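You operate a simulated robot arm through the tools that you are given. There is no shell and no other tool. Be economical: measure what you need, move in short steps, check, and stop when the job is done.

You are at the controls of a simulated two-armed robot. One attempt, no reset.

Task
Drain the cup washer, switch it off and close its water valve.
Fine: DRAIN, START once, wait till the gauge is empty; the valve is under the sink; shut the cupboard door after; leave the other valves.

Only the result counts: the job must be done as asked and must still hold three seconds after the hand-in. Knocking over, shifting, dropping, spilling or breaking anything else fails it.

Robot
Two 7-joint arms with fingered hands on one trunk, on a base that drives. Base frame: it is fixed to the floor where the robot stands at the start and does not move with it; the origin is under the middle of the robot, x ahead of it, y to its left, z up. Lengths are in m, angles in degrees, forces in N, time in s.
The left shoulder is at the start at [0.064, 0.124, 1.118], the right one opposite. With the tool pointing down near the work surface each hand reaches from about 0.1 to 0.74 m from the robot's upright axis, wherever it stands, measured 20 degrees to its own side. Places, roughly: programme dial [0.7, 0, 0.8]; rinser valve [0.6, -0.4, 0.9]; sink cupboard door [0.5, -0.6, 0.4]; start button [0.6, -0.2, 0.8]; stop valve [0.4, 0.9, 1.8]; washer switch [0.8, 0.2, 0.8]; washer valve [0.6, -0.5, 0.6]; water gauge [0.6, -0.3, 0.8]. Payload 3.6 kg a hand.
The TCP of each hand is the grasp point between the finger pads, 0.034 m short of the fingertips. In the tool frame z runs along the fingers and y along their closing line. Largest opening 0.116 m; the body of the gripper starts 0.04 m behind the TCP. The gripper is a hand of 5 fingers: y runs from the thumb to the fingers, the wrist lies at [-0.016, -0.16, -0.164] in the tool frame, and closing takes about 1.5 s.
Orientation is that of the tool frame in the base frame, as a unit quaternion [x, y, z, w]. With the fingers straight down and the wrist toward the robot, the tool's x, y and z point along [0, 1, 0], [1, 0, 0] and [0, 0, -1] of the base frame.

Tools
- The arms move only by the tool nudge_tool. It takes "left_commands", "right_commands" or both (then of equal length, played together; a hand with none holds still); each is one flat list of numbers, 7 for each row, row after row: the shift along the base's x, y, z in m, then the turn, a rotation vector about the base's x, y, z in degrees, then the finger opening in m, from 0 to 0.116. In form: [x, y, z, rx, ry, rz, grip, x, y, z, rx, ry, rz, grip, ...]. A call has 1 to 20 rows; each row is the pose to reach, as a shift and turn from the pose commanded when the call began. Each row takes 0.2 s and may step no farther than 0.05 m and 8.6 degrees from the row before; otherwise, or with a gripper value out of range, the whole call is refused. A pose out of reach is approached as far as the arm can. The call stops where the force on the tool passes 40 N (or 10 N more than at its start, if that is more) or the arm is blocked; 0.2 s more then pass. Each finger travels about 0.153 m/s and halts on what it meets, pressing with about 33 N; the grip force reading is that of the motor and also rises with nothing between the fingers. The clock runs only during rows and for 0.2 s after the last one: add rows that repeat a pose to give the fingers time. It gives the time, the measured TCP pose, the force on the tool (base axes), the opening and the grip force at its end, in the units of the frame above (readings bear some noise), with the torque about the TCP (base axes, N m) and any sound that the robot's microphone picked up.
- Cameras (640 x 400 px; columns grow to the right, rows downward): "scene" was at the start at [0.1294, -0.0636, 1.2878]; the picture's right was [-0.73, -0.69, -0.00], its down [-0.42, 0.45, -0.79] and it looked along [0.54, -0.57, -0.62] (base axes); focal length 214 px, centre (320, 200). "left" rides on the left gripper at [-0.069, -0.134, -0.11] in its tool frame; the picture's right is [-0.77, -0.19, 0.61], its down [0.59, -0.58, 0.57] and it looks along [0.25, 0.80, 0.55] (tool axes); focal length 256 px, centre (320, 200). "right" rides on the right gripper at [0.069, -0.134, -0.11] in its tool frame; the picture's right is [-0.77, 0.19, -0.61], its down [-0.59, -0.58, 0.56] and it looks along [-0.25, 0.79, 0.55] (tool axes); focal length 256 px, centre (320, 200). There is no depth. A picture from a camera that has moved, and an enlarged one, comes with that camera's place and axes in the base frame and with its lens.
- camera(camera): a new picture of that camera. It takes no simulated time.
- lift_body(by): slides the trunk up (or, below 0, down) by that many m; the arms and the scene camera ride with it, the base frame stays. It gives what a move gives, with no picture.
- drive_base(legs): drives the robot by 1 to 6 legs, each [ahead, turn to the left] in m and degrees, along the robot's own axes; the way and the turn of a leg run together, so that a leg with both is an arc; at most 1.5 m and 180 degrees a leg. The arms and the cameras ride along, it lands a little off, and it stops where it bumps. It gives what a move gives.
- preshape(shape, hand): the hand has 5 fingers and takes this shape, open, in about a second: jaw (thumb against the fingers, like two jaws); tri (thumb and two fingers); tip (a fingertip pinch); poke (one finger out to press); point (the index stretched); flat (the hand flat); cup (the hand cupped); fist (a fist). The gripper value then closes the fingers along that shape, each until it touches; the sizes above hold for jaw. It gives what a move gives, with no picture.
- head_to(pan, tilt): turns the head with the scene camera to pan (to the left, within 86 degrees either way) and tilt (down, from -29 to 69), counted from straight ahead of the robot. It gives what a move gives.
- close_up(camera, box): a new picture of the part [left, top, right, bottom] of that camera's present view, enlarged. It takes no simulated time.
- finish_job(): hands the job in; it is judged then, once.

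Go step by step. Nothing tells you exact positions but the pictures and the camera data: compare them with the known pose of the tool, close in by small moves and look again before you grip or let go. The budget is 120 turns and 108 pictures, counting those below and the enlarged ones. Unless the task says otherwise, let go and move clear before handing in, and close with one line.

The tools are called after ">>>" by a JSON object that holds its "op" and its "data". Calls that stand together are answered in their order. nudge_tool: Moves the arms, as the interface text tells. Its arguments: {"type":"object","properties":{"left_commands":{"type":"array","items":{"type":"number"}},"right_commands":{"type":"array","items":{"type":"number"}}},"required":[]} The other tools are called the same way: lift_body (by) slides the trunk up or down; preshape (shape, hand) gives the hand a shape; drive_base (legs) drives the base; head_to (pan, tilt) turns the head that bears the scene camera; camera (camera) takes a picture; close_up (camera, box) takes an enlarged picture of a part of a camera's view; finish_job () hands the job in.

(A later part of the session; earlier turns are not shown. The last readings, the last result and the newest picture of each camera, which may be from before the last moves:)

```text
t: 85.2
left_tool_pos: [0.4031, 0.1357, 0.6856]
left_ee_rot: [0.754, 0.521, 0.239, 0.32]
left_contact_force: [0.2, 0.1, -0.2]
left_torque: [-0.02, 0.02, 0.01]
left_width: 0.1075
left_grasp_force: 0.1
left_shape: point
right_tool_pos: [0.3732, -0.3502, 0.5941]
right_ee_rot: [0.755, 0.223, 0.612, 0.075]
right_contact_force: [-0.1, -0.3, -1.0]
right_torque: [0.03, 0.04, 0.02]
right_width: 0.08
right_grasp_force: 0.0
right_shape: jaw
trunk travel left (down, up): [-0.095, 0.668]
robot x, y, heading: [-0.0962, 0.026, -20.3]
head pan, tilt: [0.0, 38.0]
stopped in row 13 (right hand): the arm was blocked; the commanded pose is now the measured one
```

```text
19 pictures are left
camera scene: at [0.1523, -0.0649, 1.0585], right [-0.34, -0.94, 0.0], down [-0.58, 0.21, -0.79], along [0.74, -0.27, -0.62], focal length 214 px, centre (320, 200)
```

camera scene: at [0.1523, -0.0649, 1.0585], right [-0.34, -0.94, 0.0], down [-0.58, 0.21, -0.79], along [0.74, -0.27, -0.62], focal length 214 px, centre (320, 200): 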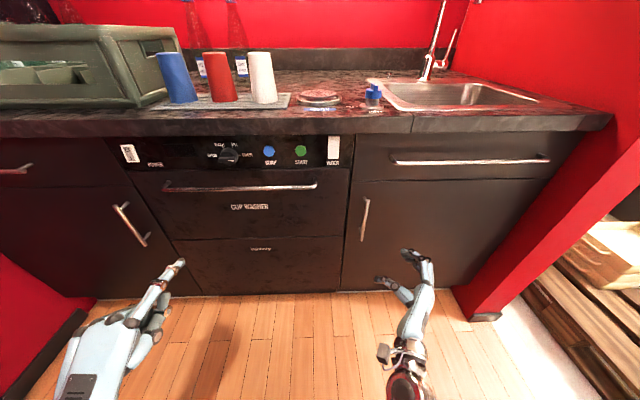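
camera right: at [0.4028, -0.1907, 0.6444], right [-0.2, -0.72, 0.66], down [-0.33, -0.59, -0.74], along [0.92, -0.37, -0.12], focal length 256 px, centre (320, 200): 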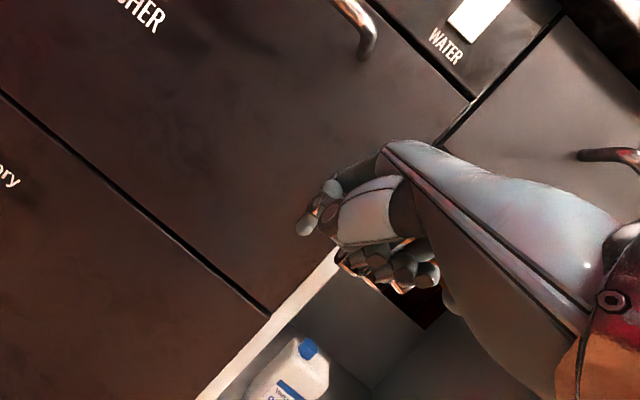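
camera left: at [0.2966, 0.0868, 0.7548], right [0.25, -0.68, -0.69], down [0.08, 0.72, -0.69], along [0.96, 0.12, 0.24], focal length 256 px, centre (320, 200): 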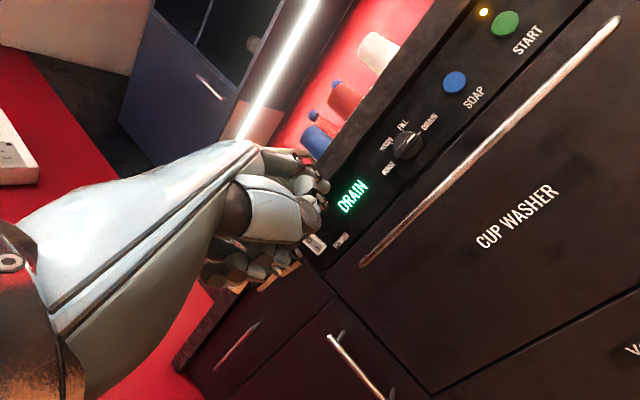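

Nearly there. I'll finish the orientation and move to just before the bar.

>>> {"op": "nudge_tool", "data": {"right_commands": [0.02, 0.02, 0.003, 4.1, -1.7, -2.9, 0.08, 0.05, 0.03, 0.007, 8.2, -3.5, -5.8, 0.08, 0.08, 0.027, 0.01, 12.3, -5.2, -8.7, 0.08, 0.115, 0.017, 0.01, 12.3, -5.2, -8.7, 0.08, 0.145, 0.008, 0.01, 12.3, -5.2, -8.7, 0.08]}}

>>> {"op": "close_up", "data": {"camera": "scene", "box": [300, 180, 460, 280]}}

```text
t: 85.7
left_tool_pos: [0.4022, 0.1362, 0.6861]
left_ee_rot: [0.754, 0.521, 0.24, 0.321]
left_contact_force: [-0.8, 0.3, 0.2]
left_torque: [0.0, -0.02, 0.04]
left_width: 0.1083
left_grasp_force: 0.1
left_shape: point
right_tool_pos: [0.3849, -0.3573, 0.5786]
right_ee_rot: [0.77, 0.238, 0.582, 0.106]
right_contact_force: [-0.1, -0.1, -0.3]
right_torque: [-0.03, 0.0, 0.02]
right_width: 0.0803
right_grasp_force: 0.1
right_shape: jaw
trunk travel left (down, up): [-0.095, 0.668]
robot x, y, heading: [-0.0937, 0.0238, -19.7]
head pan, tilt: [0.0, 38.0]
stopped in row 2 (right hand): the arm was blocked; the commanded pose is now the measured one
```

```text
4.00 times, centred on (380, 230) of scene
camera zoom: at [0.1522, -0.0646, 1.059], right [-0.34, -0.94, 0.0], down [-0.58, 0.21, -0.79], along [0.74, -0.27, -0.62], focal length 858 px, centre (80, 80)
```

zoom: 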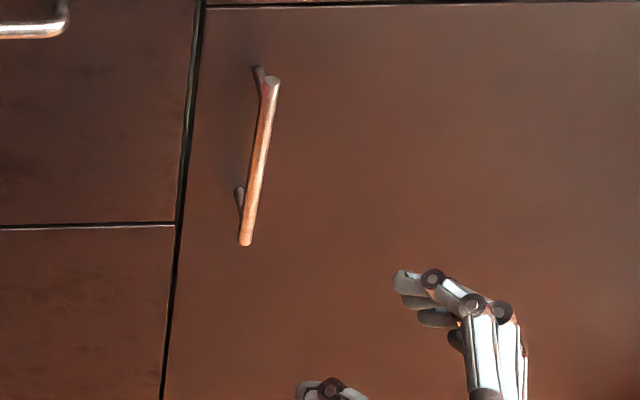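

The wrist is at a limit here; I'll move forward toward the bar with this orientation, as extension should free it.

>>> {"op": "nudge_tool", "data": {"right_commands": [0.03, 0.005, 0.01, 0, 0, 0, 0.08, 0.06, 0.012, 0.02, 0, 0, 0, 0.08, 0.09, 0.02, 0.025, 2, -1, -2, 0.08, 0.115, 0.018, 0.025, 4, -2, -3, 0.08, 0.133, 0.015, 0.025, 6, -3, -4, 0.08]}}

>>> {"op": "close_up", "data": {"camera": "scene", "box": [300, 180, 460, 280]}}

```text
t: 86.4
left_tool_pos: [0.4021, 0.1353, 0.6876]
left_ee_rot: [0.754, 0.521, 0.24, 0.321]
left_contact_force: [0.3, 0.7, 0.1]
left_torque: [-0.03, -0.04, -0.03]
left_width: 0.108
left_grasp_force: 0.0
left_shape: point
right_tool_pos: [0.3744, -0.38, 0.5253]
right_ee_rot: [0.823, 0.268, 0.486, 0.121]
right_contact_force: [0.4, 0.8, 0.1]
right_torque: [0.01, 0.0, -0.01]
right_width: 0.0803
right_grasp_force: 0.0
right_shape: jaw
trunk travel left (down, up): [-0.095, 0.668]
robot x, y, heading: [-0.0947, 0.0262, -19.9]
head pan, tilt: [0.0, 38.0]
stopped in row 3 (right hand): the arm was blocked; the commanded pose is now the measured one
```

```text
4.00 times, centred on (380, 230) of scene
camera zoom: at [0.152, -0.0646, 1.0596], right [-0.34, -0.94, 0.0], down [-0.58, 0.21, -0.79], along [0.74, -0.27, -0.62], focal length 858 px, centre (80, 80)
```

zoom: 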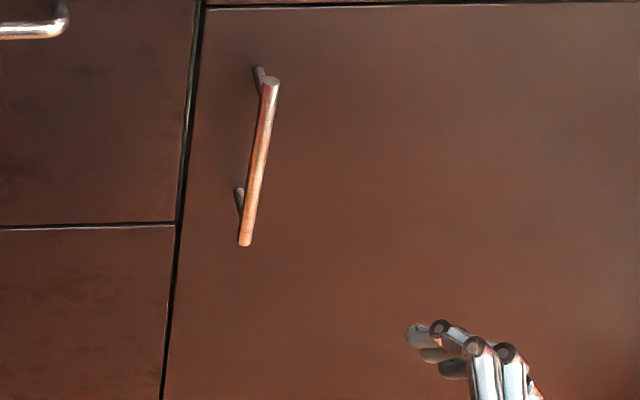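

The right arm is stuck in an awkward configuration. I'll return it to its original rest pose (tool down, at the right side) to unwind it.

>>> {"op": "nudge_tool", "data": {"right_commands": [-0.029, -0.014, 0.032, -2.2, 5.7, 3.1, 0.08, -0.057, -0.028, 0.063, -4.4, 11.4, 6.1, 0.08, -0.086, -0.042, 0.095, -6.5, 17, 9.2, 0.08, -0.114, -0.056, 0.126, -8.7, 22.7, 12.3, 0.08, -0.143, -0.07, 0.158, -10.9, 28.4, 15.4, 0.08, -0.171, -0.084, 0.189, -13.1, 34.1, 18.4, 0.08, -0.2, -0.098, 0.221, -15.3, 39.8, 21.5, 0.08, -0.228, -0.112, 0.252, -17.4, 45.4, 24.6, 0.08, -0.257, -0.126, 0.284, -19.6, 51.1, 27.6, 0.08, -0.285, -0.14, 0.315, -21.8, 56.8, 30.7, 0.08]}}

>>> {"op": "camera", "data": {"camera": "scene"}}

```text
t: 88.6
left_tool_pos: [0.4022, 0.1354, 0.6854]
left_ee_rot: [0.754, 0.521, 0.239, 0.321]
left_contact_force: [-0.5, -0.1, 0.3]
left_torque: [0.0, 0.0, 0.03]
left_width: 0.1082
left_grasp_force: 0.1
left_shape: point
right_tool_pos: [0.0887, -0.5226, 0.8397]
right_ee_rot: [0.818, 0.575, 0.001, 0.0]
right_contact_force: [-0.5, -0.4, -0.6]
right_torque: [0.0, 0.02, 0.0]
right_width: 0.0802
right_grasp_force: 0.2
right_shape: jaw
right hand out of reach, approached as far as the arm can: row 5, 6, 7
trunk travel left (down, up): [-0.095, 0.668]
robot x, y, heading: [-0.0954, 0.0251, -19.7]
head pan, tilt: [0.0, 38.0]
```

```text
16 pictures are left
camera scene: at [0.1527, -0.0651, 1.0583], right [-0.34, -0.94, 0.0], down [-0.58, 0.21, -0.79], along [0.74, -0.27, -0.62], focal length 214 px, centre (320, 200)
```

scene: 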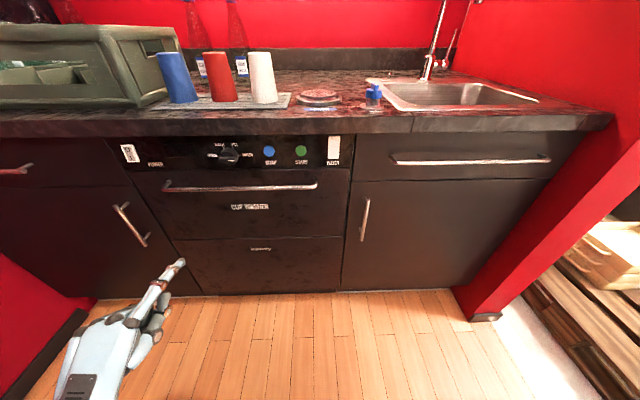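

The right arm is back at rest. I'll replay the move that worked before.

>>> {"op": "nudge_tool", "data": {"right_commands": [0.025, 0.013, -0.017, 3.88, -5.54, -3.88, 0.08, 0.051, 0.027, -0.034, 7.76, -11.07, -7.76, 0.08, 0.076, 0.04, -0.051, 11.6, -16.6, -11.6, 0.08, 0.101, 0.053, -0.069, 15.5, -22.1, -15.5, 0.08, 0.127, 0.067, -0.086, 19.4, -27.7, -19.4, 0.08, 0.152, 0.08, -0.103, 23.3, -33.2, -23.3, 0.08, 0.178, 0.094, -0.12, 27.2, -38.8, -27.2, 0.08, 0.203, 0.107, -0.137, 31, -44.3, -31, 0.08, 0.228, 0.12, -0.154, 34.9, -49.8, -34.9, 0.08, 0.254, 0.134, -0.171, 38.8, -55.4, -38.8, 0.08, 0.279, 0.147, -0.189, 42.7, -60.9, -42.7, 0.08, 0.304, 0.16, -0.206, 46.5, -66.4, -46.5, 0.08, 0.33, 0.174, -0.223, 50.4, -72, -50.4, 0.08, 0.355, 0.187, -0.24, 54.3, -77.5, -54.3, 0.08]}}

```text
t: 91.5
left_tool_pos: [0.4024, 0.1355, 0.6882]
left_ee_rot: [0.754, 0.52, 0.239, 0.321]
left_contact_force: [-0.2, 0.5, 0.5]
left_torque: [0.02, 0.0, 0.02]
left_width: 0.1081
left_grasp_force: 0.0
left_shape: point
right_tool_pos: [0.4085, -0.3909, 0.6143]
right_ee_rot: [0.762, 0.131, 0.632, 0.06]
right_contact_force: [0.2, 1.0, -0.1]
right_torque: [0.0, -0.02, -0.01]
right_width: 0.0801
right_grasp_force: 0.0
right_shape: jaw
right hand out of reach, approached as far as the arm can: row 3, 4, 5, 6, 7, 8
trunk travel left (down, up): [-0.095, 0.668]
robot x, y, heading: [-0.0946, 0.0257, -19.9]
head pan, tilt: [0.0, 38.0]
stopped in row 14 (right hand): the arm was blocked; the commanded pose is now the measured one
```

Pose reached. Lining up with the bar and advancing.

>>> {"op": "nudge_tool", "data": {"right_commands": [0.012, 0.038, -0.003, 0, 0, 0, 0.08, 0.0246, 0.0762, -0.006, 0, 0, 0, 0.08, 0.06, 0.065, -0.01, 0, 0, 0, 0.08, 0.09, 0.055, -0.01, 0, 0, 0, 0.08, 0.112, 0.048, -0.01, 0, 0, 0, 0.08]}}

>>> {"op": "camera", "data": {"camera": "right"}}

```text
t: 92.7
left_tool_pos: [0.4025, 0.1349, 0.6857]
left_ee_rot: [0.755, 0.52, 0.238, 0.322]
left_contact_force: [-0.4, 0.4, -0.1]
left_torque: [0.02, 0.0, 0.0]
left_width: 0.1081
left_grasp_force: 0.1
left_shape: point
right_tool_pos: [0.5209, -0.3435, 0.6003]
right_ee_rot: [0.764, 0.133, 0.629, 0.059]
right_contact_force: [0.5, -0.1, -0.2]
right_torque: [-0.01, 0.0, 0.0]
right_width: 0.0801
right_grasp_force: 0.0
right_shape: jaw
trunk travel left (down, up): [-0.095, 0.668]
robot x, y, heading: [-0.097, 0.0272, -19.7]
head pan, tilt: [0.0, 38.0]
```

```text
15 pictures are left
camera right: at [0.4082, -0.2036, 0.6514], right [-0.71, -0.44, -0.55], down [0.38, 0.43, -0.82], along [0.6, -0.79, -0.14], focal length 256 px, centre (320, 200)
```

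right: 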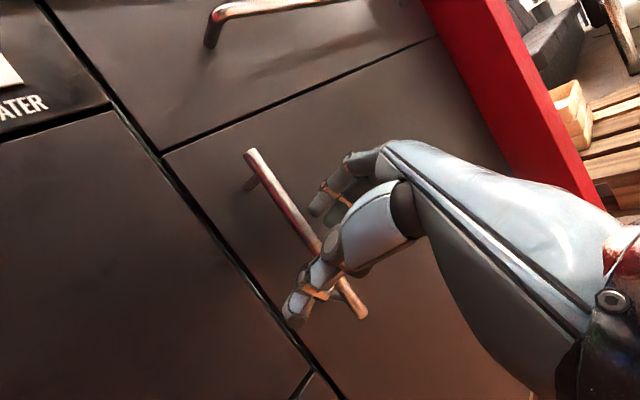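

Same view as before the first good grip. Advance and grip.

>>> {"op": "nudge_tool", "data": {"right_commands": [0.012, -0.004, 0, 0, 0, 0, 0.08, 0.024, -0.008, 0, 0, 0, 0, 0.08, 0.034, -0.011, 0, 0, 0, 0, 0.08, 0.034, -0.011, 0, 0, 0, 0, 0.04, 0.034, -0.011, 0, 0, 0, 0, 0.0, 0.034, -0.011, 0, 0, 0, 0, 0.0, 0.034, -0.011, 0, 0, 0, 0, 0.0, 0.034, -0.011, 0, 0, 0, 0, 0.0]}}

>>> {"op": "nudge_tool", "data": {"right_commands": [-0.0168, 0.0037, 0, 0, 0, 2, 0, -0.0336, 0.007, 0, 0, 0, 4, 0, -0.0506, 0.0095, 0, 0, 0, 6, 0, -0.0676, 0.0117, 0, 0, 0, 8, 0, -0.0847, 0.013, 0, 0, 0, 10, 0, -0.1018, 0.0139, 0, 0, 0, 12, 0, -0.119, 0.0139, 0, 0, 0, 14, 0, -0.1361, 0.0138, 0, 0, 0, 16, 0, -0.1532, 0.0126, 0, 0, 0, 18, 0, -0.1703, 0.0113, 0, 0, 0, 20, 0, -0.1873, 0.009, 0, 0, 0, 22, 0, -0.2043, 0.0064, 0, 0, 0, 24, 0]}}

```text
t: 93.5
left_tool_pos: [0.3997, 0.1343, 0.6877]
left_ee_rot: [0.754, 0.519, 0.24, 0.323]
left_contact_force: [-0.1, 0.9, -0.3]
left_torque: [0.02, -0.02, 0.01]
left_width: 0.108
left_grasp_force: 0.0
left_shape: point
right_tool_pos: [0.5399, -0.3562, 0.6016]
right_ee_rot: [0.764, 0.127, 0.629, 0.066]
right_contact_force: [-24.9, 8.4, 6.8]
right_torque: [-0.32, -0.59, -0.51]
right_width: 0.0736
right_grasp_force: 0.0
right_shape: jaw
trunk travel left (down, up): [-0.095, 0.668]
robot x, y, heading: [-0.0969, 0.0287, -20.2]
head pan, tilt: [0.0, 38.0]
stopped in row 3 (right hand): the force on the tool passed its limit at 47 N (the readings are from after the stop); the commanded pose is now the measured one
```

```text
t: 96.0
left_tool_pos: [0.4013, 0.1329, 0.6858]
left_ee_rot: [0.756, 0.518, 0.238, 0.321]
left_contact_force: [-0.7, -0.8, 0.2]
left_torque: [-0.01, -0.01, 0.0]
left_width: 0.1077
left_grasp_force: 0.1
left_shape: point
right_tool_pos: [0.3376, -0.351, 0.5988]
right_ee_rot: [0.722, 0.283, 0.628, -0.067]
right_contact_force: [-0.1, -0.2, 0.4]
right_torque: [-0.03, 0.01, -0.01]
right_width: 0.0385
right_grasp_force: 0.0
right_shape: jaw
right hand out of reach, approached as far as the arm can: row 11
trunk travel left (down, up): [-0.095, 0.668]
robot x, y, heading: [-0.1007, 0.0257, -20.2]
head pan, tilt: [0.0, 38.0]
```

The grip was skipped because the tips touched the door first. Checking what happened to the door.

>>> {"op": "camera", "data": {"camera": "scene"}}

```text
14 pictures are left
camera scene: at [0.1509, -0.0663, 1.0584], right [-0.35, -0.94, 0.0], down [-0.58, 0.21, -0.79], along [0.74, -0.27, -0.62], focal length 214 px, centre (320, 200)
```

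scene: 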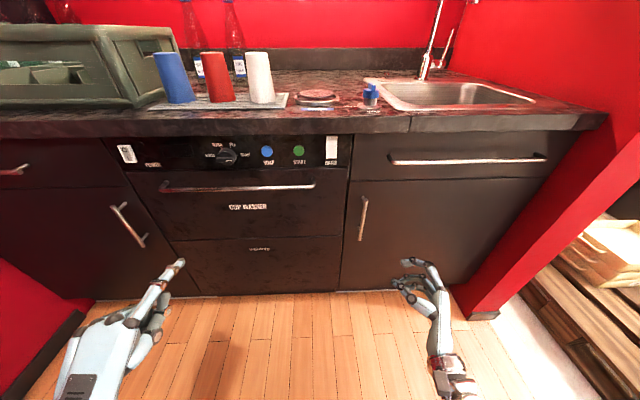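

The door is still shut. I'll return along the same arc with the fingers open, stop just short of door contact, and then close the fingers.

>>> {"op": "nudge_tool", "data": {"right_commands": [0.0, 0.0, 0, 0, 0, 0, 0.08, 0.0, 0.0, 0, 0, 0, 0, 0.08, 0.034, 0.006, 0, 0, 0, -4, 0.08, 0.068, 0.008, 0, 0, 0, -8, 0.08, 0.102, 0.009, 0, 0, 0, -12, 0.08, 0.136, 0.006, 0, 0, 0, -16, 0.08, 0.168, 0.002, 0, 0, 0, -20, 0.08, 0.197, -0.004, 0.002, 0, 0, -24, 0.08, 0.197, -0.004, 0.002, 0, 0, -24, 0.06, 0.197, -0.004, 0.002, 0, 0, -24, 0.03, 0.197, -0.004, 0.002, 0, 0, -24, 0.0, 0.197, -0.004, 0.002, 0, 0, -24, 0.0, 0.197, -0.004, 0.002, 0, 0, -24, 0.0, 0.197, -0.004, 0.002, 0, 0, -24, 0.0, 0.197, -0.004, 0.002, 0, 0, -24, 0.0]}}

>>> {"op": "camera", "data": {"camera": "right"}}

```text
t: 97.3
left_tool_pos: [0.402, 0.1324, 0.6882]
left_ee_rot: [0.755, 0.518, 0.239, 0.323]
left_contact_force: [0.3, 0.1, -0.2]
left_torque: [-0.03, -0.04, -0.02]
left_width: 0.1082
left_grasp_force: 0.0
left_shape: point
right_tool_pos: [0.365, -0.3968, 0.529]
right_ee_rot: [0.813, 0.257, 0.52, 0.042]
right_contact_force: [0.4, 0.1, 0.2]
right_torque: [-0.01, 0.03, 0.02]
right_width: 0.0799
right_grasp_force: 0.0
right_shape: jaw
right hand out of reach, approached as far as the arm can: row 6
trunk travel left (down, up): [-0.095, 0.668]
robot x, y, heading: [-0.094, 0.0246, -20.2]
head pan, tilt: [0.0, 38.0]
stopped in row 6 (right hand): the arm was blocked; the commanded pose is now the measured one
```

```text
13 pictures are left
camera right: at [0.2424, -0.2712, 0.5898], right [-0.71, -0.64, -0.29], down [0.08, 0.34, -0.94], along [0.7, -0.69, -0.19], focal length 256 px, centre (320, 200)
```

right: 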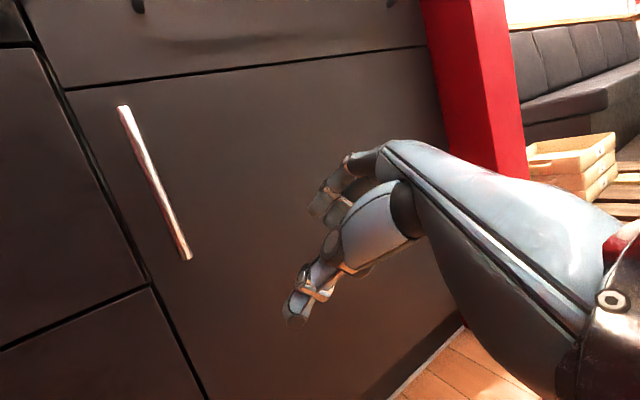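

I'll go through the rest pose again and replay the approach.

>>> {"op": "nudge_tool", "data": {"right_commands": [-0.028, -0.013, 0.031, -3.2, 5.5, 3.1, 0.08, -0.055, -0.025, 0.062, -6.5, 11, 6.3, 0.08, -0.083, -0.038, 0.093, -9.7, 16.5, 9.4, 0.08, -0.11, -0.05, 0.124, -13, 22, 12.6, 0.08, -0.138, -0.063, 0.156, -16.2, 27.5, 15.7, 0.08, -0.166, -0.076, 0.187, -19.4, 32.9, 18.8, 0.08, -0.193, -0.088, 0.218, -22.7, 38.4, 22, 0.08, -0.221, -0.101, 0.249, -25.9, 43.9, 25.1, 0.08, -0.248, -0.113, 0.28, -29.2, 49.4, 28.3, 0.08, -0.276, -0.126, 0.311, -32.4, 54.9, 31.4, 0.08]}}

>>> {"op": "nudge_tool", "data": {"right_commands": [0.025, 0.013, -0.017, 3.88, -5.54, -3.88, 0.08, 0.051, 0.027, -0.034, 7.76, -11.07, -7.76, 0.08, 0.076, 0.04, -0.051, 11.6, -16.6, -11.6, 0.08, 0.101, 0.053, -0.069, 15.5, -22.1, -15.5, 0.08, 0.127, 0.067, -0.086, 19.4, -27.7, -19.4, 0.08, 0.152, 0.08, -0.103, 23.3, -33.2, -23.3, 0.08, 0.178, 0.094, -0.12, 27.2, -38.8, -27.2, 0.08, 0.203, 0.107, -0.137, 31, -44.3, -31, 0.08, 0.228, 0.12, -0.154, 34.9, -49.8, -34.9, 0.08, 0.254, 0.134, -0.171, 38.8, -55.4, -38.8, 0.08, 0.279, 0.147, -0.189, 42.7, -60.9, -42.7, 0.08, 0.304, 0.16, -0.206, 46.5, -66.4, -46.5, 0.08, 0.33, 0.174, -0.223, 50.4, -72, -50.4, 0.08, 0.355, 0.187, -0.24, 54.3, -77.5, -54.3, 0.08]}}

```text
t: 99.5
left_tool_pos: [0.4026, 0.1324, 0.6852]
left_ee_rot: [0.756, 0.519, 0.238, 0.321]
left_contact_force: [0.1, -0.2, 0.2]
left_torque: [-0.03, 0.01, 0.0]
left_width: 0.1078
left_grasp_force: 0.1
left_shape: point
right_tool_pos: [0.0875, -0.5236, 0.837]
right_ee_rot: [0.818, 0.575, 0.0, 0.001]
right_contact_force: [0.2, -0.4, 0.1]
right_torque: [0.01, -0.01, 0.05]
right_width: 0.0803
right_grasp_force: 0.0
right_shape: jaw
trunk travel left (down, up): [-0.095, 0.668]
robot x, y, heading: [-0.0964, 0.0298, -20.2]
head pan, tilt: [0.0, 38.0]
```

```text
t: 102.4
left_tool_pos: [0.4024, 0.1285, 0.6843]
left_ee_rot: [0.757, 0.516, 0.238, 0.322]
left_contact_force: [-0.7, -0.8, -0.3]
left_torque: [-0.01, 0.0, 0.02]
left_width: 0.0001
left_grasp_force: 0.2
left_shape: point
right_tool_pos: [0.4131, -0.3883, 0.618]
right_ee_rot: [0.752, 0.11, 0.648, 0.052]
right_contact_force: [0.4, -0.8, -0.2]
right_torque: [-0.03, -0.01, 0.03]
right_width: 0.0803
right_grasp_force: 0.1
right_shape: jaw
right hand out of reach, approached as far as the arm can: row 3, 4, 5, 6, 7, 8
trunk travel left (down, up): [-0.095, 0.668]
robot x, y, heading: [-0.1011, 0.0247, -20.4]
head pan, tilt: [0.0, 38.0]
stopped in row 14 (right hand): the arm was blocked; the commanded pose is now the measured one
```

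Pose reached. Now align, advance to just short of contact, and close the fingers in one go.

>>> {"op": "nudge_tool", "data": {"right_commands": [0.012, 0.037, -0.004, 0, 0, 0, 0.08, 0.0236, 0.0733, -0.01, 0, 0, 0, 0.08, 0.055, 0.063, -0.014, 0, 0, 0, 0.08, 0.085, 0.053, -0.014, 0, 0, 0, 0.08, 0.11, 0.045, -0.014, 0, 0, 0, 0.08, 0.1256, 0.0403, -0.014, 0, 0, 0, 0.08, 0.1256, 0.0403, -0.014, 0, 0, 0, 0.05, 0.1256, 0.0403, -0.014, 0, 0, 0, 0.02, 0.1256, 0.0403, -0.014, 0, 0, 0, 0.0, 0.1256, 0.0403, -0.014, 0, 0, 0, 0.0, 0.1256, 0.0403, -0.014, 0, 0, 0, 0.0, 0.1256, 0.0403, -0.014, 0, 0, 0, 0.0]}}

>>> {"op": "camera", "data": {"camera": "right"}}

```text
t: 105.0
left_tool_pos: [0.4026, 0.1291, 0.6859]
left_ee_rot: [0.757, 0.516, 0.238, 0.323]
left_contact_force: [0.6, 0.1, 0.5]
left_torque: [-0.02, -0.01, -0.01]
left_width: 0.0
left_grasp_force: 0.0
left_shape: point
right_tool_pos: [0.5388, -0.3444, 0.5995]
right_ee_rot: [0.755, 0.103, 0.647, 0.046]
right_contact_force: [-0.9, -3.9, 0.3]
right_torque: [-0.13, 0.1, -0.03]
right_width: 0.0074
right_grasp_force: 0.1
right_shape: jaw
trunk travel left (down, up): [-0.095, 0.668]
robot x, y, heading: [-0.0992, 0.0252, -20.7]
head pan, tilt: [0.0, 38.0]
```

```text
12 pictures are left
camera right: at [0.4278, -0.207, 0.6552], right [-0.69, -0.39, -0.61], down [0.42, 0.47, -0.78], along [0.59, -0.79, -0.17], focal length 256 px, centre (320, 200)
```

right: 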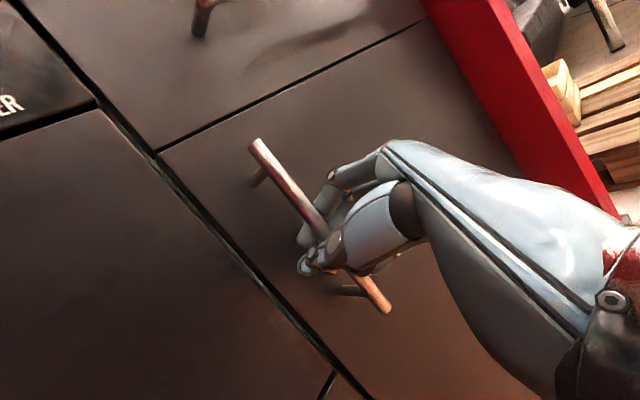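

Gripped again. Pulling the door along its arc, in the two stages that worked.

>>> {"op": "nudge_tool", "data": {"right_commands": [-0.0168, 0.0037, 0, 0, 0, 2, 0, -0.0336, 0.007, 0, 0, 0, 4, 0, -0.0506, 0.0095, 0, 0, 0, 6, 0, -0.0676, 0.0117, 0, 0, 0, 8, 0, -0.0847, 0.013, 0, 0, 0, 10, 0, -0.1018, 0.0139, 0, 0, 0, 12, 0, -0.119, 0.0139, 0, 0, 0, 14, 0, -0.1361, 0.0138, 0, 0, 0, 16, 0, -0.1532, 0.0126, 0, 0, 0, 18, 0, -0.1703, 0.0113, 0, 0, 0, 20, 0, -0.1873, 0.009, 0, 0, 0, 22, 0, -0.2043, 0.0064, 0, 0, 0, 24, 0]}}

>>> {"op": "nudge_tool", "data": {"right_commands": [-0.0194, -0.001, 0, 0, 0, 1.5, 0, -0.0387, -0.0021, 0, 0, 0, 3, 0, -0.0571, -0.0066, 0, 0, 0, 4.5, 0, -0.0755, -0.0112, 0, 0, 0, 6, 0, -0.0935, -0.017, 0, 0, 0, 7.5, 0, -0.1116, -0.0229, 0, 0, 0, 9, 0, -0.1292, -0.0298, 0, 0, 0, 10.5, 0, -0.1468, -0.0368, 0, 0, 0, 12, 0, -0.164, -0.045, 0, 0, 0, 13.5, 0, -0.181, -0.0535, 0, 0, 0, 15, 0, -0.1975, -0.063, 0, 0, 0, 16.5, 0, -0.2139, -0.0723, 0, 0, 0, 18, 0, -0.23, -0.0828, 0, 0, 0, 19.5, 0, -0.2453, -0.0933, 0, 0, 0, 21, 0]}}

>>> {"op": "camera", "data": {"camera": "scene"}}

```text
t: 107.6
left_tool_pos: [0.4032, 0.1283, 0.6864]
left_ee_rot: [0.757, 0.516, 0.237, 0.323]
left_contact_force: [0.1, 1.0, 0.2]
left_torque: [0.01, 0.03, -0.03]
left_width: 0.0
left_grasp_force: 0.1
left_shape: point
right_tool_pos: [0.3339, -0.3487, 0.6033]
right_ee_rot: [0.72, 0.296, 0.623, -0.077]
right_contact_force: [0.0, 0.7, -0.6]
right_torque: [0.0, -0.01, -0.01]
right_width: 0.0037
right_grasp_force: 19.9
right_shape: jaw
right hand out of reach, approached as far as the arm can: row 11
trunk travel left (down, up): [-0.095, 0.668]
robot x, y, heading: [-0.0954, 0.0212, -20.6]
head pan, tilt: [0.0, 38.0]
```

```text
t: 110.6
left_tool_pos: [0.4013, 0.1293, 0.6858]
left_ee_rot: [0.756, 0.517, 0.238, 0.322]
left_contact_force: [0.2, -0.3, -0.3]
left_torque: [-0.05, -0.02, 0.01]
left_width: 0.0
left_grasp_force: 0.1
left_shape: point
right_tool_pos: [0.0887, -0.4307, 0.5984]
right_ee_rot: [0.657, 0.384, 0.615, -0.207]
right_contact_force: [3.9, -4.2, -0.1]
right_torque: [-0.07, -0.04, -0.01]
right_width: 0.0038
right_grasp_force: 33.4
right_shape: jaw
trunk travel left (down, up): [-0.095, 0.668]
robot x, y, heading: [-0.0969, 0.0236, -20.1]
head pan, tilt: [0.0, 38.0]
```

```text
11 pictures are left
camera scene: at [0.1509, -0.0672, 1.0583], right [-0.35, -0.94, 0.0], down [-0.58, 0.21, -0.79], along [0.74, -0.27, -0.62], focal length 214 px, centre (320, 200)
```

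scene: 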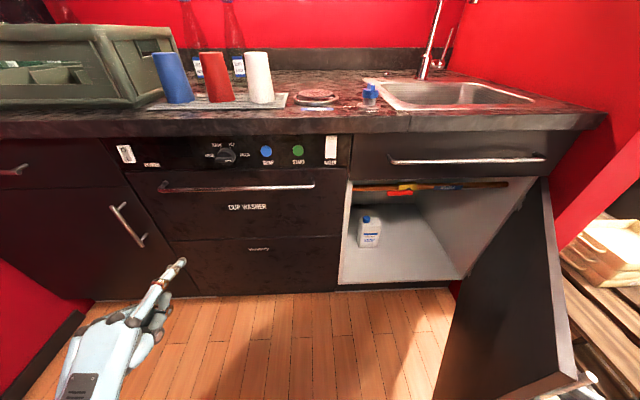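

The door is open again and the arms are relaxed. I'll release the handle, back the right hand off outside the door, and turn the robot right so the left arm can take the valve.

>>> {"op": "nudge_tool", "data": {"right_commands": [0, 0, 0, 0, 0, 0, 0.05, 0, 0, 0, 0, 0, 0, 0.09, 0, 0, 0, 0, 0, 0, 0.09, -0.016, -0.012, 0, 0, 0, 0, 0.09, -0.032, -0.024, 0, 0, 0, 0, 0.09, -0.048, -0.036, 0, 0, 0, 0, 0.09, -0.064, -0.048, 0, 0, 0, 0, 0.09]}}

>>> {"op": "drive_base", "data": {"legs": [[0, -24]]}}

>>> {"op": "close_up", "data": {"camera": "scene", "box": [160, 120, 480, 320]}}

```text
t: 112.2
left_tool_pos: [0.4027, 0.1297, 0.6853]
left_ee_rot: [0.757, 0.517, 0.238, 0.322]
left_contact_force: [-0.6, -1.0, 0.2]
left_torque: [-0.05, -0.01, -0.01]
left_width: 0.0
left_grasp_force: 0.1
left_shape: point
right_tool_pos: [0.0269, -0.4794, 0.5986]
right_ee_rot: [0.657, 0.384, 0.615, -0.206]
right_contact_force: [0.4, 1.0, -0.4]
right_torque: [0.04, 0.03, -0.01]
right_width: 0.0893
right_grasp_force: 0.0
right_shape: jaw
trunk travel left (down, up): [-0.095, 0.668]
robot x, y, heading: [-0.0983, 0.0297, -20.4]
head pan, tilt: [0.0, 38.0]
```

```text
t: 113.9
left_tool_pos: [0.4013, -0.0845, 0.686]
left_ee_rot: [0.848, 0.346, 0.165, 0.366]
left_contact_force: [-0.4, -0.3, -0.2]
left_torque: [0.0, 0.0, 0.0]
left_width: 0.0
left_grasp_force: 0.0
left_shape: point
right_tool_pos: [-0.1912, -0.487, 0.5987]
right_ee_rot: [0.723, 0.238, 0.645, -0.072]
right_contact_force: [-0.3, 0.1, -0.7]
right_torque: [-0.03, 0.02, -0.03]
right_width: 0.0896
right_grasp_force: 0.0
right_shape: jaw
trunk travel left (down, up): [-0.095, 0.668]
robot x, y, heading: [-0.0969, 0.0259, -44.6]
head pan, tilt: [0.0, 38.0]
```

```text
2.00 times, centred on (320, 220) of scene
camera zoom: at [0.091, -0.1605, 1.0584], right [-0.7, -0.71, 0.0], down [-0.44, 0.43, -0.79], along [0.56, -0.55, -0.62], focal length 429 px, centre (320, 160)
```

zoom: 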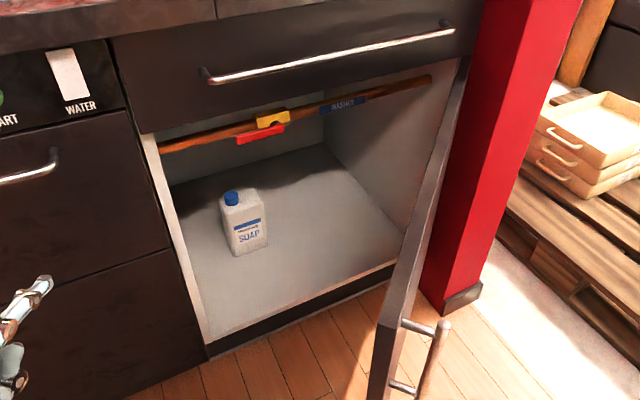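

The lever is clear to see: end at l ≈-0.265, pivot ≈-0.335, z ≈0.636. I'll bring the left index to a staging point just outside, aimed above the lever's free end.

>>> {"op": "nudge_tool", "data": {"left_commands": [0.013, -0.038, -0.01, 0, 0, 0, 0.108, 0.026, -0.077, -0.02, 0, 0, 0, 0.108, 0.039, -0.115, -0.03, 0, 0, 0, 0.108, 0.051, -0.154, -0.04, 0, 0, 0, 0.108, 0.064, -0.193, -0.047, 0, 0, 0, 0.108, 0.077, -0.231, -0.052, 0, 0, 0, 0.108, 0.09, -0.27, -0.054, 0, 0, 0, 0.108]}}

>>> {"op": "close_up", "data": {"camera": "scene", "box": [200, 140, 360, 240]}}

>>> {"op": "close_up", "data": {"camera": "left", "box": [240, 80, 560, 280]}}

```text
t: 115.5
left_tool_pos: [0.4889, -0.3545, 0.631]
left_ee_rot: [0.849, 0.346, 0.164, 0.365]
left_contact_force: [-0.9, 0.2, 0.0]
left_torque: [-0.04, -0.02, 0.02]
left_width: 0.0
left_grasp_force: 0.1
left_shape: point
right_tool_pos: [-0.1927, -0.4851, 0.6001]
right_ee_rot: [0.724, 0.237, 0.644, -0.071]
right_contact_force: [0.2, 0.5, 0.1]
right_torque: [0.0, -0.01, 0.02]
right_width: 0.0899
right_grasp_force: 0.1
right_shape: jaw
trunk travel left (down, up): [-0.095, 0.668]
robot x, y, heading: [-0.0947, 0.0242, -44.2]
head pan, tilt: [0.0, 38.0]
```

```text
4.00 times, centred on (280, 190) of scene
camera zoom: at [0.0909, -0.161, 1.0584], right [-0.7, -0.71, 0.0], down [-0.44, 0.43, -0.79], along [0.56, -0.55, -0.62], focal length 858 px, centre (480, 240)
```

zoom: 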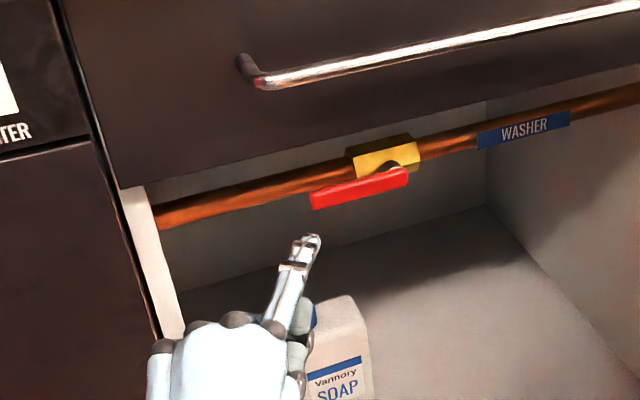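

```text
2.00 times, centred on (400, 180) of left
camera zoom: at [0.3201, -0.2806, 0.6053], right [-0.3, -0.76, -0.57], down [0.45, 0.42, -0.79], along [0.84, -0.5, 0.21], focal length 512 px, centre (160, 240)
```

zoom: 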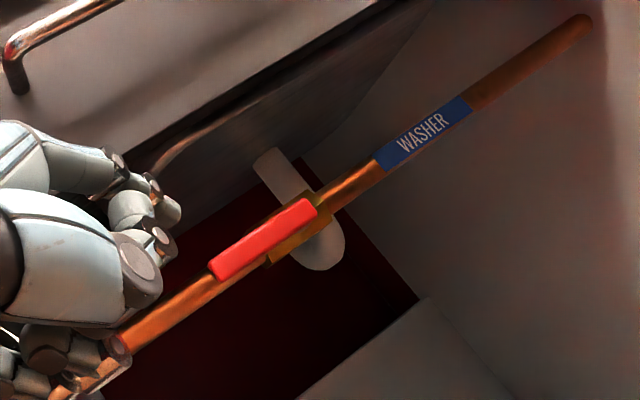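

Precise now: lever from [0.61,-0.472] to [0.579,-0.55], z 0.637; tip at [0.534,-0.423,0.668]. I'll insert the finger above the lever's end, then press it down a little to test the direction.

>>> {"op": "nudge_tool", "data": {"left_commands": [0.026, -0.024, 0.002, 0, 0, 0, 0.108, 0.053, -0.048, 0.004, 0, 0, 0, 0.108, 0.079, -0.072, 0.004, 0, 0, 0, 0.108]}}

>>> {"op": "nudge_tool", "data": {"left_commands": [0, 0, -0.008, 0, 0, 0, 0.108, 0, 0, -0.016, 0, 0, 0, 0.108, 0, 0, -0.024, 0, 0, 0, 0.108, 0, 0, -0.032, 0, 0, 0, 0.108, 0, 0, -0.04, 0, 0, 0, 0.108]}}

>>> {"op": "close_up", "data": {"camera": "scene", "box": [200, 140, 360, 240]}}

```text
t: 116.3
left_tool_pos: [0.5708, -0.4262, 0.6353]
left_ee_rot: [0.848, 0.346, 0.165, 0.366]
left_contact_force: [0.2, 0.1, 0.5]
left_torque: [0.02, -0.01, 0.01]
left_width: 0.0002
left_grasp_force: 0.1
left_shape: point
right_tool_pos: [-0.1919, -0.4861, 0.5981]
right_ee_rot: [0.723, 0.238, 0.645, -0.073]
right_contact_force: [-0.1, -0.1, 0.2]
right_torque: [0.02, -0.02, 0.0]
right_width: 0.0895
right_grasp_force: 0.0
right_shape: jaw
trunk travel left (down, up): [-0.095, 0.668]
robot x, y, heading: [-0.0992, 0.0238, -44.6]
head pan, tilt: [0.0, 38.0]
```

```text
t: 117.5
left_tool_pos: [0.5699, -0.4248, 0.5963]
left_ee_rot: [0.848, 0.346, 0.164, 0.366]
left_contact_force: [-0.2, 0.9, 1.9]
left_torque: [-0.08, -0.04, 0.06]
left_width: 0.0001
left_grasp_force: 0.0
left_shape: point
right_tool_pos: [-0.1922, -0.4861, 0.5981]
right_ee_rot: [0.723, 0.238, 0.645, -0.071]
right_contact_force: [0.1, 0.2, -0.1]
right_torque: [-0.01, 0.02, 0.0]
right_width: 0.0896
right_grasp_force: 0.0
right_shape: jaw
trunk travel left (down, up): [-0.095, 0.668]
robot x, y, heading: [-0.0934, 0.025, -44.8]
head pan, tilt: [0.0, 38.0]
```

```text
4.00 times, centred on (280, 190) of scene
camera zoom: at [0.091, -0.1606, 1.0584], right [-0.7, -0.71, 0.0], down [-0.44, 0.43, -0.79], along [0.56, -0.55, -0.62], focal length 858 px, centre (480, 240)
```

zoom: 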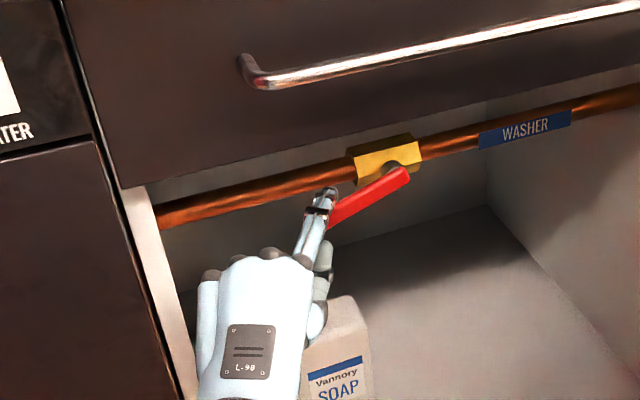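

The lever turns down freely. Continuing along the arc until it hangs straight down.

>>> {"op": "nudge_tool", "data": {"left_commands": [-0.0009, -0.0029, -0.012, 0, 0, 0, 0.108, -0.002, -0.0067, -0.022, 0, 0, 0, 0.108, -0.0037, -0.0114, -0.03, 0, 0, 0, 0.108, -0.0069, -0.0215, -0.039, 0, 0, 0, 0.108, -0.0107, -0.0333, -0.045, 0, 0, 0, 0.108, -0.0138, -0.0428, -0.045, 0, 0, 0, 0.108]}}

>>> {"op": "close_up", "data": {"camera": "scene", "box": [200, 140, 360, 240]}}

```text
t: 118.9
left_tool_pos: [0.5564, -0.4689, 0.5496]
left_ee_rot: [0.848, 0.347, 0.166, 0.364]
left_contact_force: [1.4, 1.2, 0.2]
left_torque: [-0.03, 0.05, 0.1]
left_width: 0.108
left_grasp_force: 0.0
left_shape: point
right_tool_pos: [-0.1901, -0.4859, 0.5983]
right_ee_rot: [0.723, 0.238, 0.645, -0.072]
right_contact_force: [0.7, -0.3, -0.1]
right_torque: [0.02, 0.06, 0.03]
right_width: 0.0896
right_grasp_force: 0.1
right_shape: jaw
trunk travel left (down, up): [-0.095, 0.668]
robot x, y, heading: [-0.0983, 0.028, -44.6]
head pan, tilt: [0.0, 38.0]
```

```text
4.00 times, centred on (280, 190) of scene
camera zoom: at [0.0913, -0.1608, 1.0583], right [-0.7, -0.71, 0.0], down [-0.44, 0.43, -0.79], along [0.56, -0.55, -0.62], focal length 858 px, centre (480, 240)
```

zoom: 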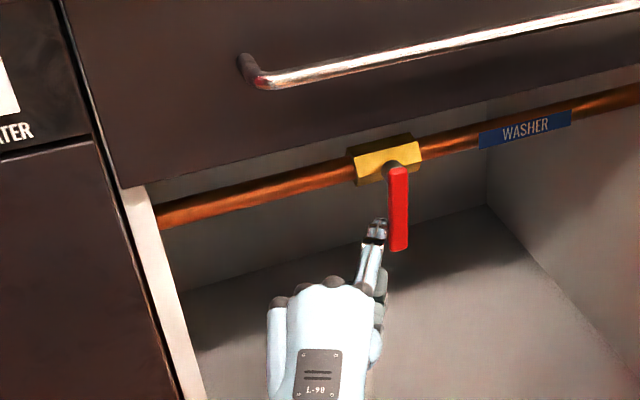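

The lever hangs essentially straight down. A small extra push to the right to make sure it's at its stop.

>>> {"op": "nudge_tool", "data": {"left_commands": [-0.0015, -0.0048, 0, 0, 0, 0, 0.108, -0.003, -0.0095, 0, 0, 0, 0, 0.108, -0.0043, -0.0133, 0, 0, 0, 0, 0.108]}}

>>> {"op": "close_up", "data": {"camera": "scene", "box": [240, 140, 336, 200]}}

```text
t: 119.7
left_tool_pos: [0.553, -0.4812, 0.5523]
left_ee_rot: [0.848, 0.348, 0.165, 0.365]
left_contact_force: [3.0, 13.2, -0.9]
left_torque: [-0.44, 0.08, 0.62]
left_width: 0.1078
left_grasp_force: 0.1
left_shape: point
right_tool_pos: [-0.1917, -0.4849, 0.5997]
right_ee_rot: [0.723, 0.238, 0.644, -0.073]
right_contact_force: [-1.0, 0.0, -0.7]
right_torque: [-0.01, 0.03, 0.03]
right_width: 0.0896
right_grasp_force: 0.0
right_shape: jaw
trunk travel left (down, up): [-0.095, 0.668]
robot x, y, heading: [-0.0954, 0.0285, -44.4]
head pan, tilt: [0.0, 38.0]
```

```text
6.67 times, centred on (288, 170) of scene
camera zoom: at [0.092, -0.1588, 1.0585], right [-0.7, -0.72, 0.0], down [-0.44, 0.43, -0.79], along [0.56, -0.55, -0.62], focal length 1430 px, centre (533, 400)
```

zoom: 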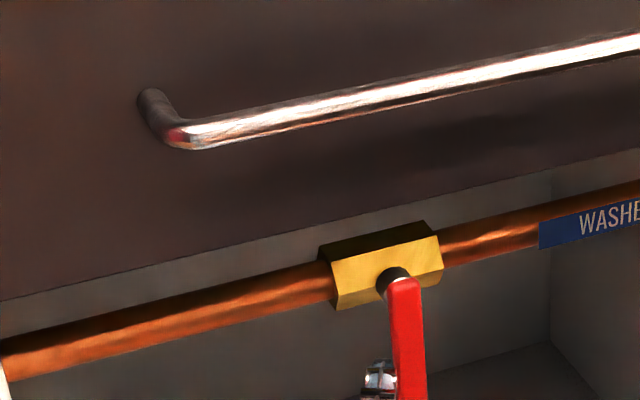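

The valve is closed firmly against its stop. Now I withdraw the left finger leftward and out along its axis, and turn the robot back left.

>>> {"op": "nudge_tool", "data": {"left_commands": [0.003, 0.012, 0, 0, 0, 0, 0.108, 0.006, 0.022, 0, 0, 0, 0, 0.108, -0.02, 0.05, 0.0, 0, 0, 0, 0.108, -0.05, 0.08, 0.0, 0, 0, 0, 0.108, -0.08, 0.11, 0.0, 0, 0, 0, 0.108, -0.1, 0.15, 0.02, 0, 0, 0, 0.108, -0.12, 0.19, 0.04, 0, 0, 0, 0.108, -0.14, 0.23, 0.06, 0, 0, 0, 0.108, -0.15, 0.27, 0.08, 0, 0, 0, 0.108, -0.155, 0.31, 0.1, 0, 0, 0, 0.108, -0.155, 0.35, 0.12, 0, 0, 0, 0.108]}}

>>> {"op": "drive_base", "data": {"legs": [[0, 24]]}}

```text
t: 122.1
left_tool_pos: [0.3937, -0.1327, 0.6729]
left_ee_rot: [0.848, 0.347, 0.164, 0.365]
left_contact_force: [-0.4, -0.8, 0.0]
left_torque: [0.02, -0.03, -0.02]
left_width: 0.108
left_grasp_force: 0.0
left_shape: point
right_tool_pos: [-0.1919, -0.4852, 0.5991]
right_ee_rot: [0.723, 0.237, 0.644, -0.072]
right_contact_force: [-0.4, -0.4, -0.7]
right_torque: [0.0, 0.01, 0.0]
right_width: 0.0896
right_grasp_force: 0.1
right_shape: jaw
trunk travel left (down, up): [-0.095, 0.668]
robot x, y, heading: [-0.099, 0.0274, -44.4]
head pan, tilt: [0.0, 38.0]
```

```text
t: 123.7
left_tool_pos: [0.4157, 0.0864, 0.6722]
left_ee_rot: [0.755, 0.519, 0.239, 0.32]
left_contact_force: [-1.3, -0.9, -0.4]
left_torque: [0.04, -0.02, 0.02]
left_width: 0.108
left_grasp_force: 0.1
left_shape: point
right_tool_pos: [0.0287, -0.4783, 0.5989]
right_ee_rot: [0.656, 0.386, 0.615, -0.207]
right_contact_force: [0.3, -0.9, 1.1]
right_torque: [0.01, -0.03, 0.03]
right_width: 0.0899
right_grasp_force: 0.0
right_shape: jaw
trunk travel left (down, up): [-0.095, 0.668]
robot x, y, heading: [-0.0995, 0.0249, -19.9]
head pan, tilt: [0.0, 38.0]
```

Now the right hand goes up to its tool-down pose just outside the open door.

>>> {"op": "nudge_tool", "data": {"right_commands": [-0.01, -0.01, 0.02, -6.5, 4.8, 0.8, 0.04, -0.02, -0.02, 0.05, -13.1, 9.6, 1.5, 0.02, -0.02, -0.02, 0.08, -19.6, 14.4, 2.3, 0, -0.01, -0.02, 0.11, -26.1, 19.2, 3.1, 0, 0, -0.018, 0.14, -32.7, 24, 3.9, 0, 0.01, -0.015, 0.16, -39.2, 28.7, 4.6, 0, 0.02, -0.012, 0.18, -45.7, 33.5, 5.4, 0, 0.03, -0.01, 0.19, -52.2, 38.3, 6.2, 0, 0.04, -0.009, 0.2, -58.8, 43.1, 6.9, 0, 0.045, -0.008, 0.2, -65.3, 47.9, 7.7, 0]}}

>>> {"op": "head_to", "data": {"pan": -25, "tilt": 38}}

>>> {"op": "camera", "data": {"camera": "scene"}}

```text
t: 125.9
left_tool_pos: [0.4159, 0.0862, 0.6721]
left_ee_rot: [0.755, 0.519, 0.239, 0.321]
left_contact_force: [0.1, 0.8, -0.3]
left_torque: [-0.01, -0.01, 0.03]
left_width: 0.1079
left_grasp_force: 0.2
left_shape: point
right_tool_pos: [0.074, -0.4866, 0.7997]
right_ee_rot: [0.818, 0.575, -0.001, 0.001]
right_contact_force: [0.5, -0.6, -0.2]
right_torque: [-0.01, 0.01, -0.01]
right_width: 0.0028
right_grasp_force: 0.1
right_shape: jaw
trunk travel left (down, up): [-0.095, 0.668]
robot x, y, heading: [-0.096, 0.0222, -20.3]
head pan, tilt: [0.0, 38.0]
```

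```text
t: 126.8
left_tool_pos: [0.4172, 0.0868, 0.6725]
left_ee_rot: [0.756, 0.519, 0.238, 0.32]
left_contact_force: [-1.1, -0.1, 0.3]
left_torque: [0.02, -0.01, -0.01]
left_width: 0.1079
left_grasp_force: 0.1
left_shape: point
right_tool_pos: [0.0731, -0.4869, 0.7992]
right_ee_rot: [0.818, 0.576, 0.0, 0.0]
right_contact_force: [-0.2, -0.1, 0.2]
right_torque: [0.0, -0.03, 0.0]
right_width: 0.0031
right_grasp_force: 0.0
right_shape: jaw
trunk travel left (down, up): [-0.095, 0.668]
robot x, y, heading: [-0.0972, 0.025, -20.0]
head pan, tilt: [-25.0, 38.0]
```

```text
4 pictures are left
camera scene: at [0.1311, -0.0969, 1.0584], right [-0.71, -0.71, 0.0], down [-0.44, 0.44, -0.79], along [0.56, -0.56, -0.62], focal length 214 px, centre (320, 200)
```

scene: 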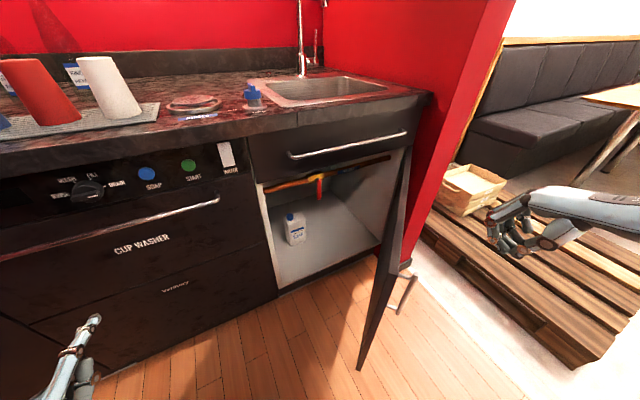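

The valve lever hangs down (closed) and the door is about 40° open. I'll lower the right hand outside the door and push it toward closed along the arc, away from its handle.

>>> {"op": "nudge_tool", "data": {"right_commands": [0, 0, -0.045, 0, 0, 0, 0, 0, 0, -0.09, 0, 0, 0, 0, 0, 0, -0.135, 0, 0, 0, 0, 0, 0, -0.17, 0, 0, 0, 0, 0.04, -0.013, -0.17, 0, 0, 0, 0, 0.08, -0.026, -0.17, 0, 0, 0, 0, 0.12, -0.039, -0.17, 0, 0, 0, 0, 0.155, -0.05, -0.17, 0, 0, 0, 0, 0.19, -0.061, -0.17, 0, 0, 0, 0, 0.221, -0.057, -0.17, 0, 0, 0, 0, 0.251, -0.052, -0.17, 0, 0, 0, 0, 0.282, -0.047, -0.17, 0, 0, 0, 0, 0.312, -0.042, -0.17, 0, 0, 0, 0]}}

>>> {"op": "camera", "data": {"camera": "scene"}}

```text
t: 129.6
left_tool_pos: [0.4162, 0.0858, 0.6734]
left_ee_rot: [0.755, 0.519, 0.239, 0.322]
left_contact_force: [0.4, -0.7, 0.1]
left_torque: [0.0, 0.03, -0.01]
left_width: 0.108
left_grasp_force: 0.1
left_shape: point
right_tool_pos: [0.389, -0.5267, 0.6279]
right_ee_rot: [0.817, 0.576, -0.002, 0.001]
right_contact_force: [0.3, -1.1, 0.9]
right_torque: [0.02, 0.01, 0.02]
right_width: 0.0029
right_grasp_force: 0.0
right_shape: jaw
trunk travel left (down, up): [-0.095, 0.668]
robot x, y, heading: [-0.0994, 0.0272, -20.0]
head pan, tilt: [-25.0, 38.0]
```

```text
3 pictures are left
camera scene: at [0.1314, -0.0966, 1.0584], right [-0.71, -0.71, 0.0], down [-0.44, 0.43, -0.79], along [0.56, -0.56, -0.62], focal length 214 px, centre (320, 200)
```

scene: 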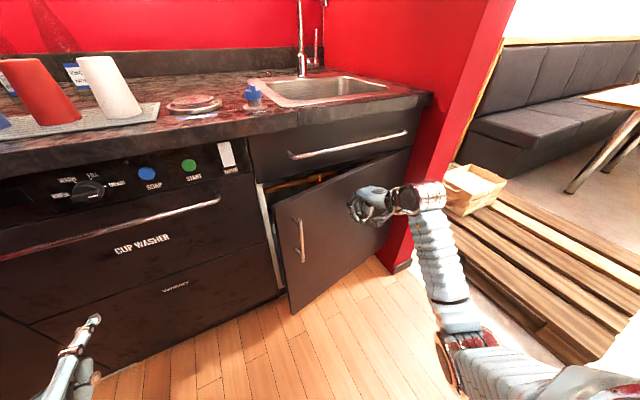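

The door is nearly shut. I'll drive 0.09 m ahead so the hand carries it further, then finish with the arm.

>>> {"op": "drive_base", "data": {"legs": [[0.08, 0]]}}

>>> {"op": "nudge_tool", "data": {"right_commands": [0.01, -0.003, 0, 0, 0, 0, 0, 0.019, -0.006, 0, 0, 0, 0, 0, 0.029, -0.009, 0, 0, 0, 0, 0, 0.038, -0.012, 0, 0, 0, 0, 0]}}

```text
t: 130.7
left_tool_pos: [0.4801, 0.0638, 0.6778]
left_ee_rot: [0.753, 0.518, 0.242, 0.327]
left_contact_force: [-0.2, -0.3, -0.5]
left_torque: [0.01, -0.03, -0.04]
left_width: 0.1081
left_grasp_force: 0.1
left_shape: point
right_tool_pos: [0.4527, -0.551, 0.6373]
right_ee_rot: [0.817, 0.576, 0.004, 0.006]
right_contact_force: [0.3, -0.9, -0.7]
right_torque: [0.09, 0.05, 0.02]
right_width: 0.0002
right_grasp_force: 0.1
right_shape: jaw
trunk travel left (down, up): [-0.095, 0.668]
robot x, y, heading: [-0.0224, -0.0036, -20.0]
head pan, tilt: [-25.0, 38.0]
```

```text
t: 131.6
left_tool_pos: [0.4793, 0.0624, 0.6776]
left_ee_rot: [0.754, 0.515, 0.242, 0.328]
left_contact_force: [0.7, 0.2, 0.6]
left_torque: [-0.02, -0.01, 0.02]
left_width: 0.1082
left_grasp_force: 0.0
left_shape: point
right_tool_pos: [0.4745, -0.5605, 0.6365]
right_ee_rot: [0.818, 0.575, 0.002, 0.004]
right_contact_force: [-22.2, 12.0, 6.0]
right_torque: [-0.25, -0.42, 0.02]
right_width: 0.0
right_grasp_force: 0.2
right_shape: jaw
trunk travel left (down, up): [-0.095, 0.668]
robot x, y, heading: [-0.0236, -0.0012, -20.5]
head pan, tilt: [-25.0, 38.0]
stopped in row 4 (right hand): the force on the tool passed its limit at 46 N (the readings are from after the stop); the commanded pose is now the measured one
```

The push met firm resistance, so the door should be shut. I'll draw the hand back and check.

>>> {"op": "nudge_tool", "data": {"right_commands": [-0.03, 0.01, 0, 0, 0, 0, 0, -0.07, 0.022, 0, 0, 0, 0, 0, -0.11, 0.035, 0, 0, 0, 0, 0, -0.15, 0.045, 0, 0, 0, 0, 0]}}

>>> {"op": "camera", "data": {"camera": "scene"}}

```text
t: 132.6
left_tool_pos: [0.4805, 0.061, 0.6774]
left_ee_rot: [0.753, 0.517, 0.242, 0.326]
left_contact_force: [-0.1, -0.5, -0.7]
left_torque: [-0.01, 0.01, -0.01]
left_width: 0.1081
left_grasp_force: 0.0
left_shape: point
right_tool_pos: [0.3284, -0.5187, 0.6353]
right_ee_rot: [0.818, 0.575, 0.002, 0.004]
right_contact_force: [-0.2, 0.0, -0.2]
right_torque: [-0.03, -0.01, 0.0]
right_width: 0.0001
right_grasp_force: 0.1
right_shape: jaw
trunk travel left (down, up): [-0.095, 0.668]
robot x, y, heading: [-0.0238, 0.0009, -20.4]
head pan, tilt: [-25.0, 38.0]
```

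```text
2 pictures are left
camera scene: at [0.2042, -0.1249, 1.0584], right [-0.71, -0.7, 0.0], down [-0.43, 0.44, -0.79], along [0.55, -0.56, -0.62], focal length 214 px, centre (320, 200)
```

scene: 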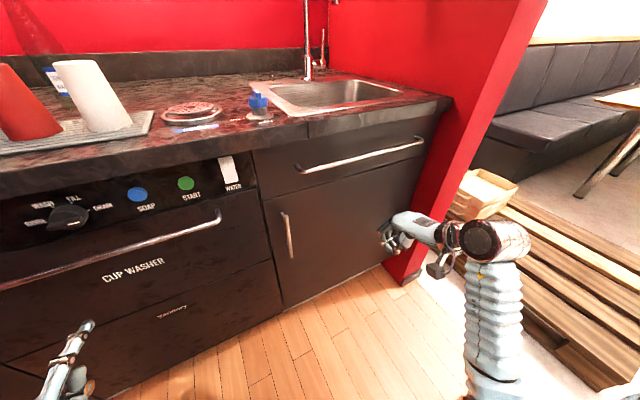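

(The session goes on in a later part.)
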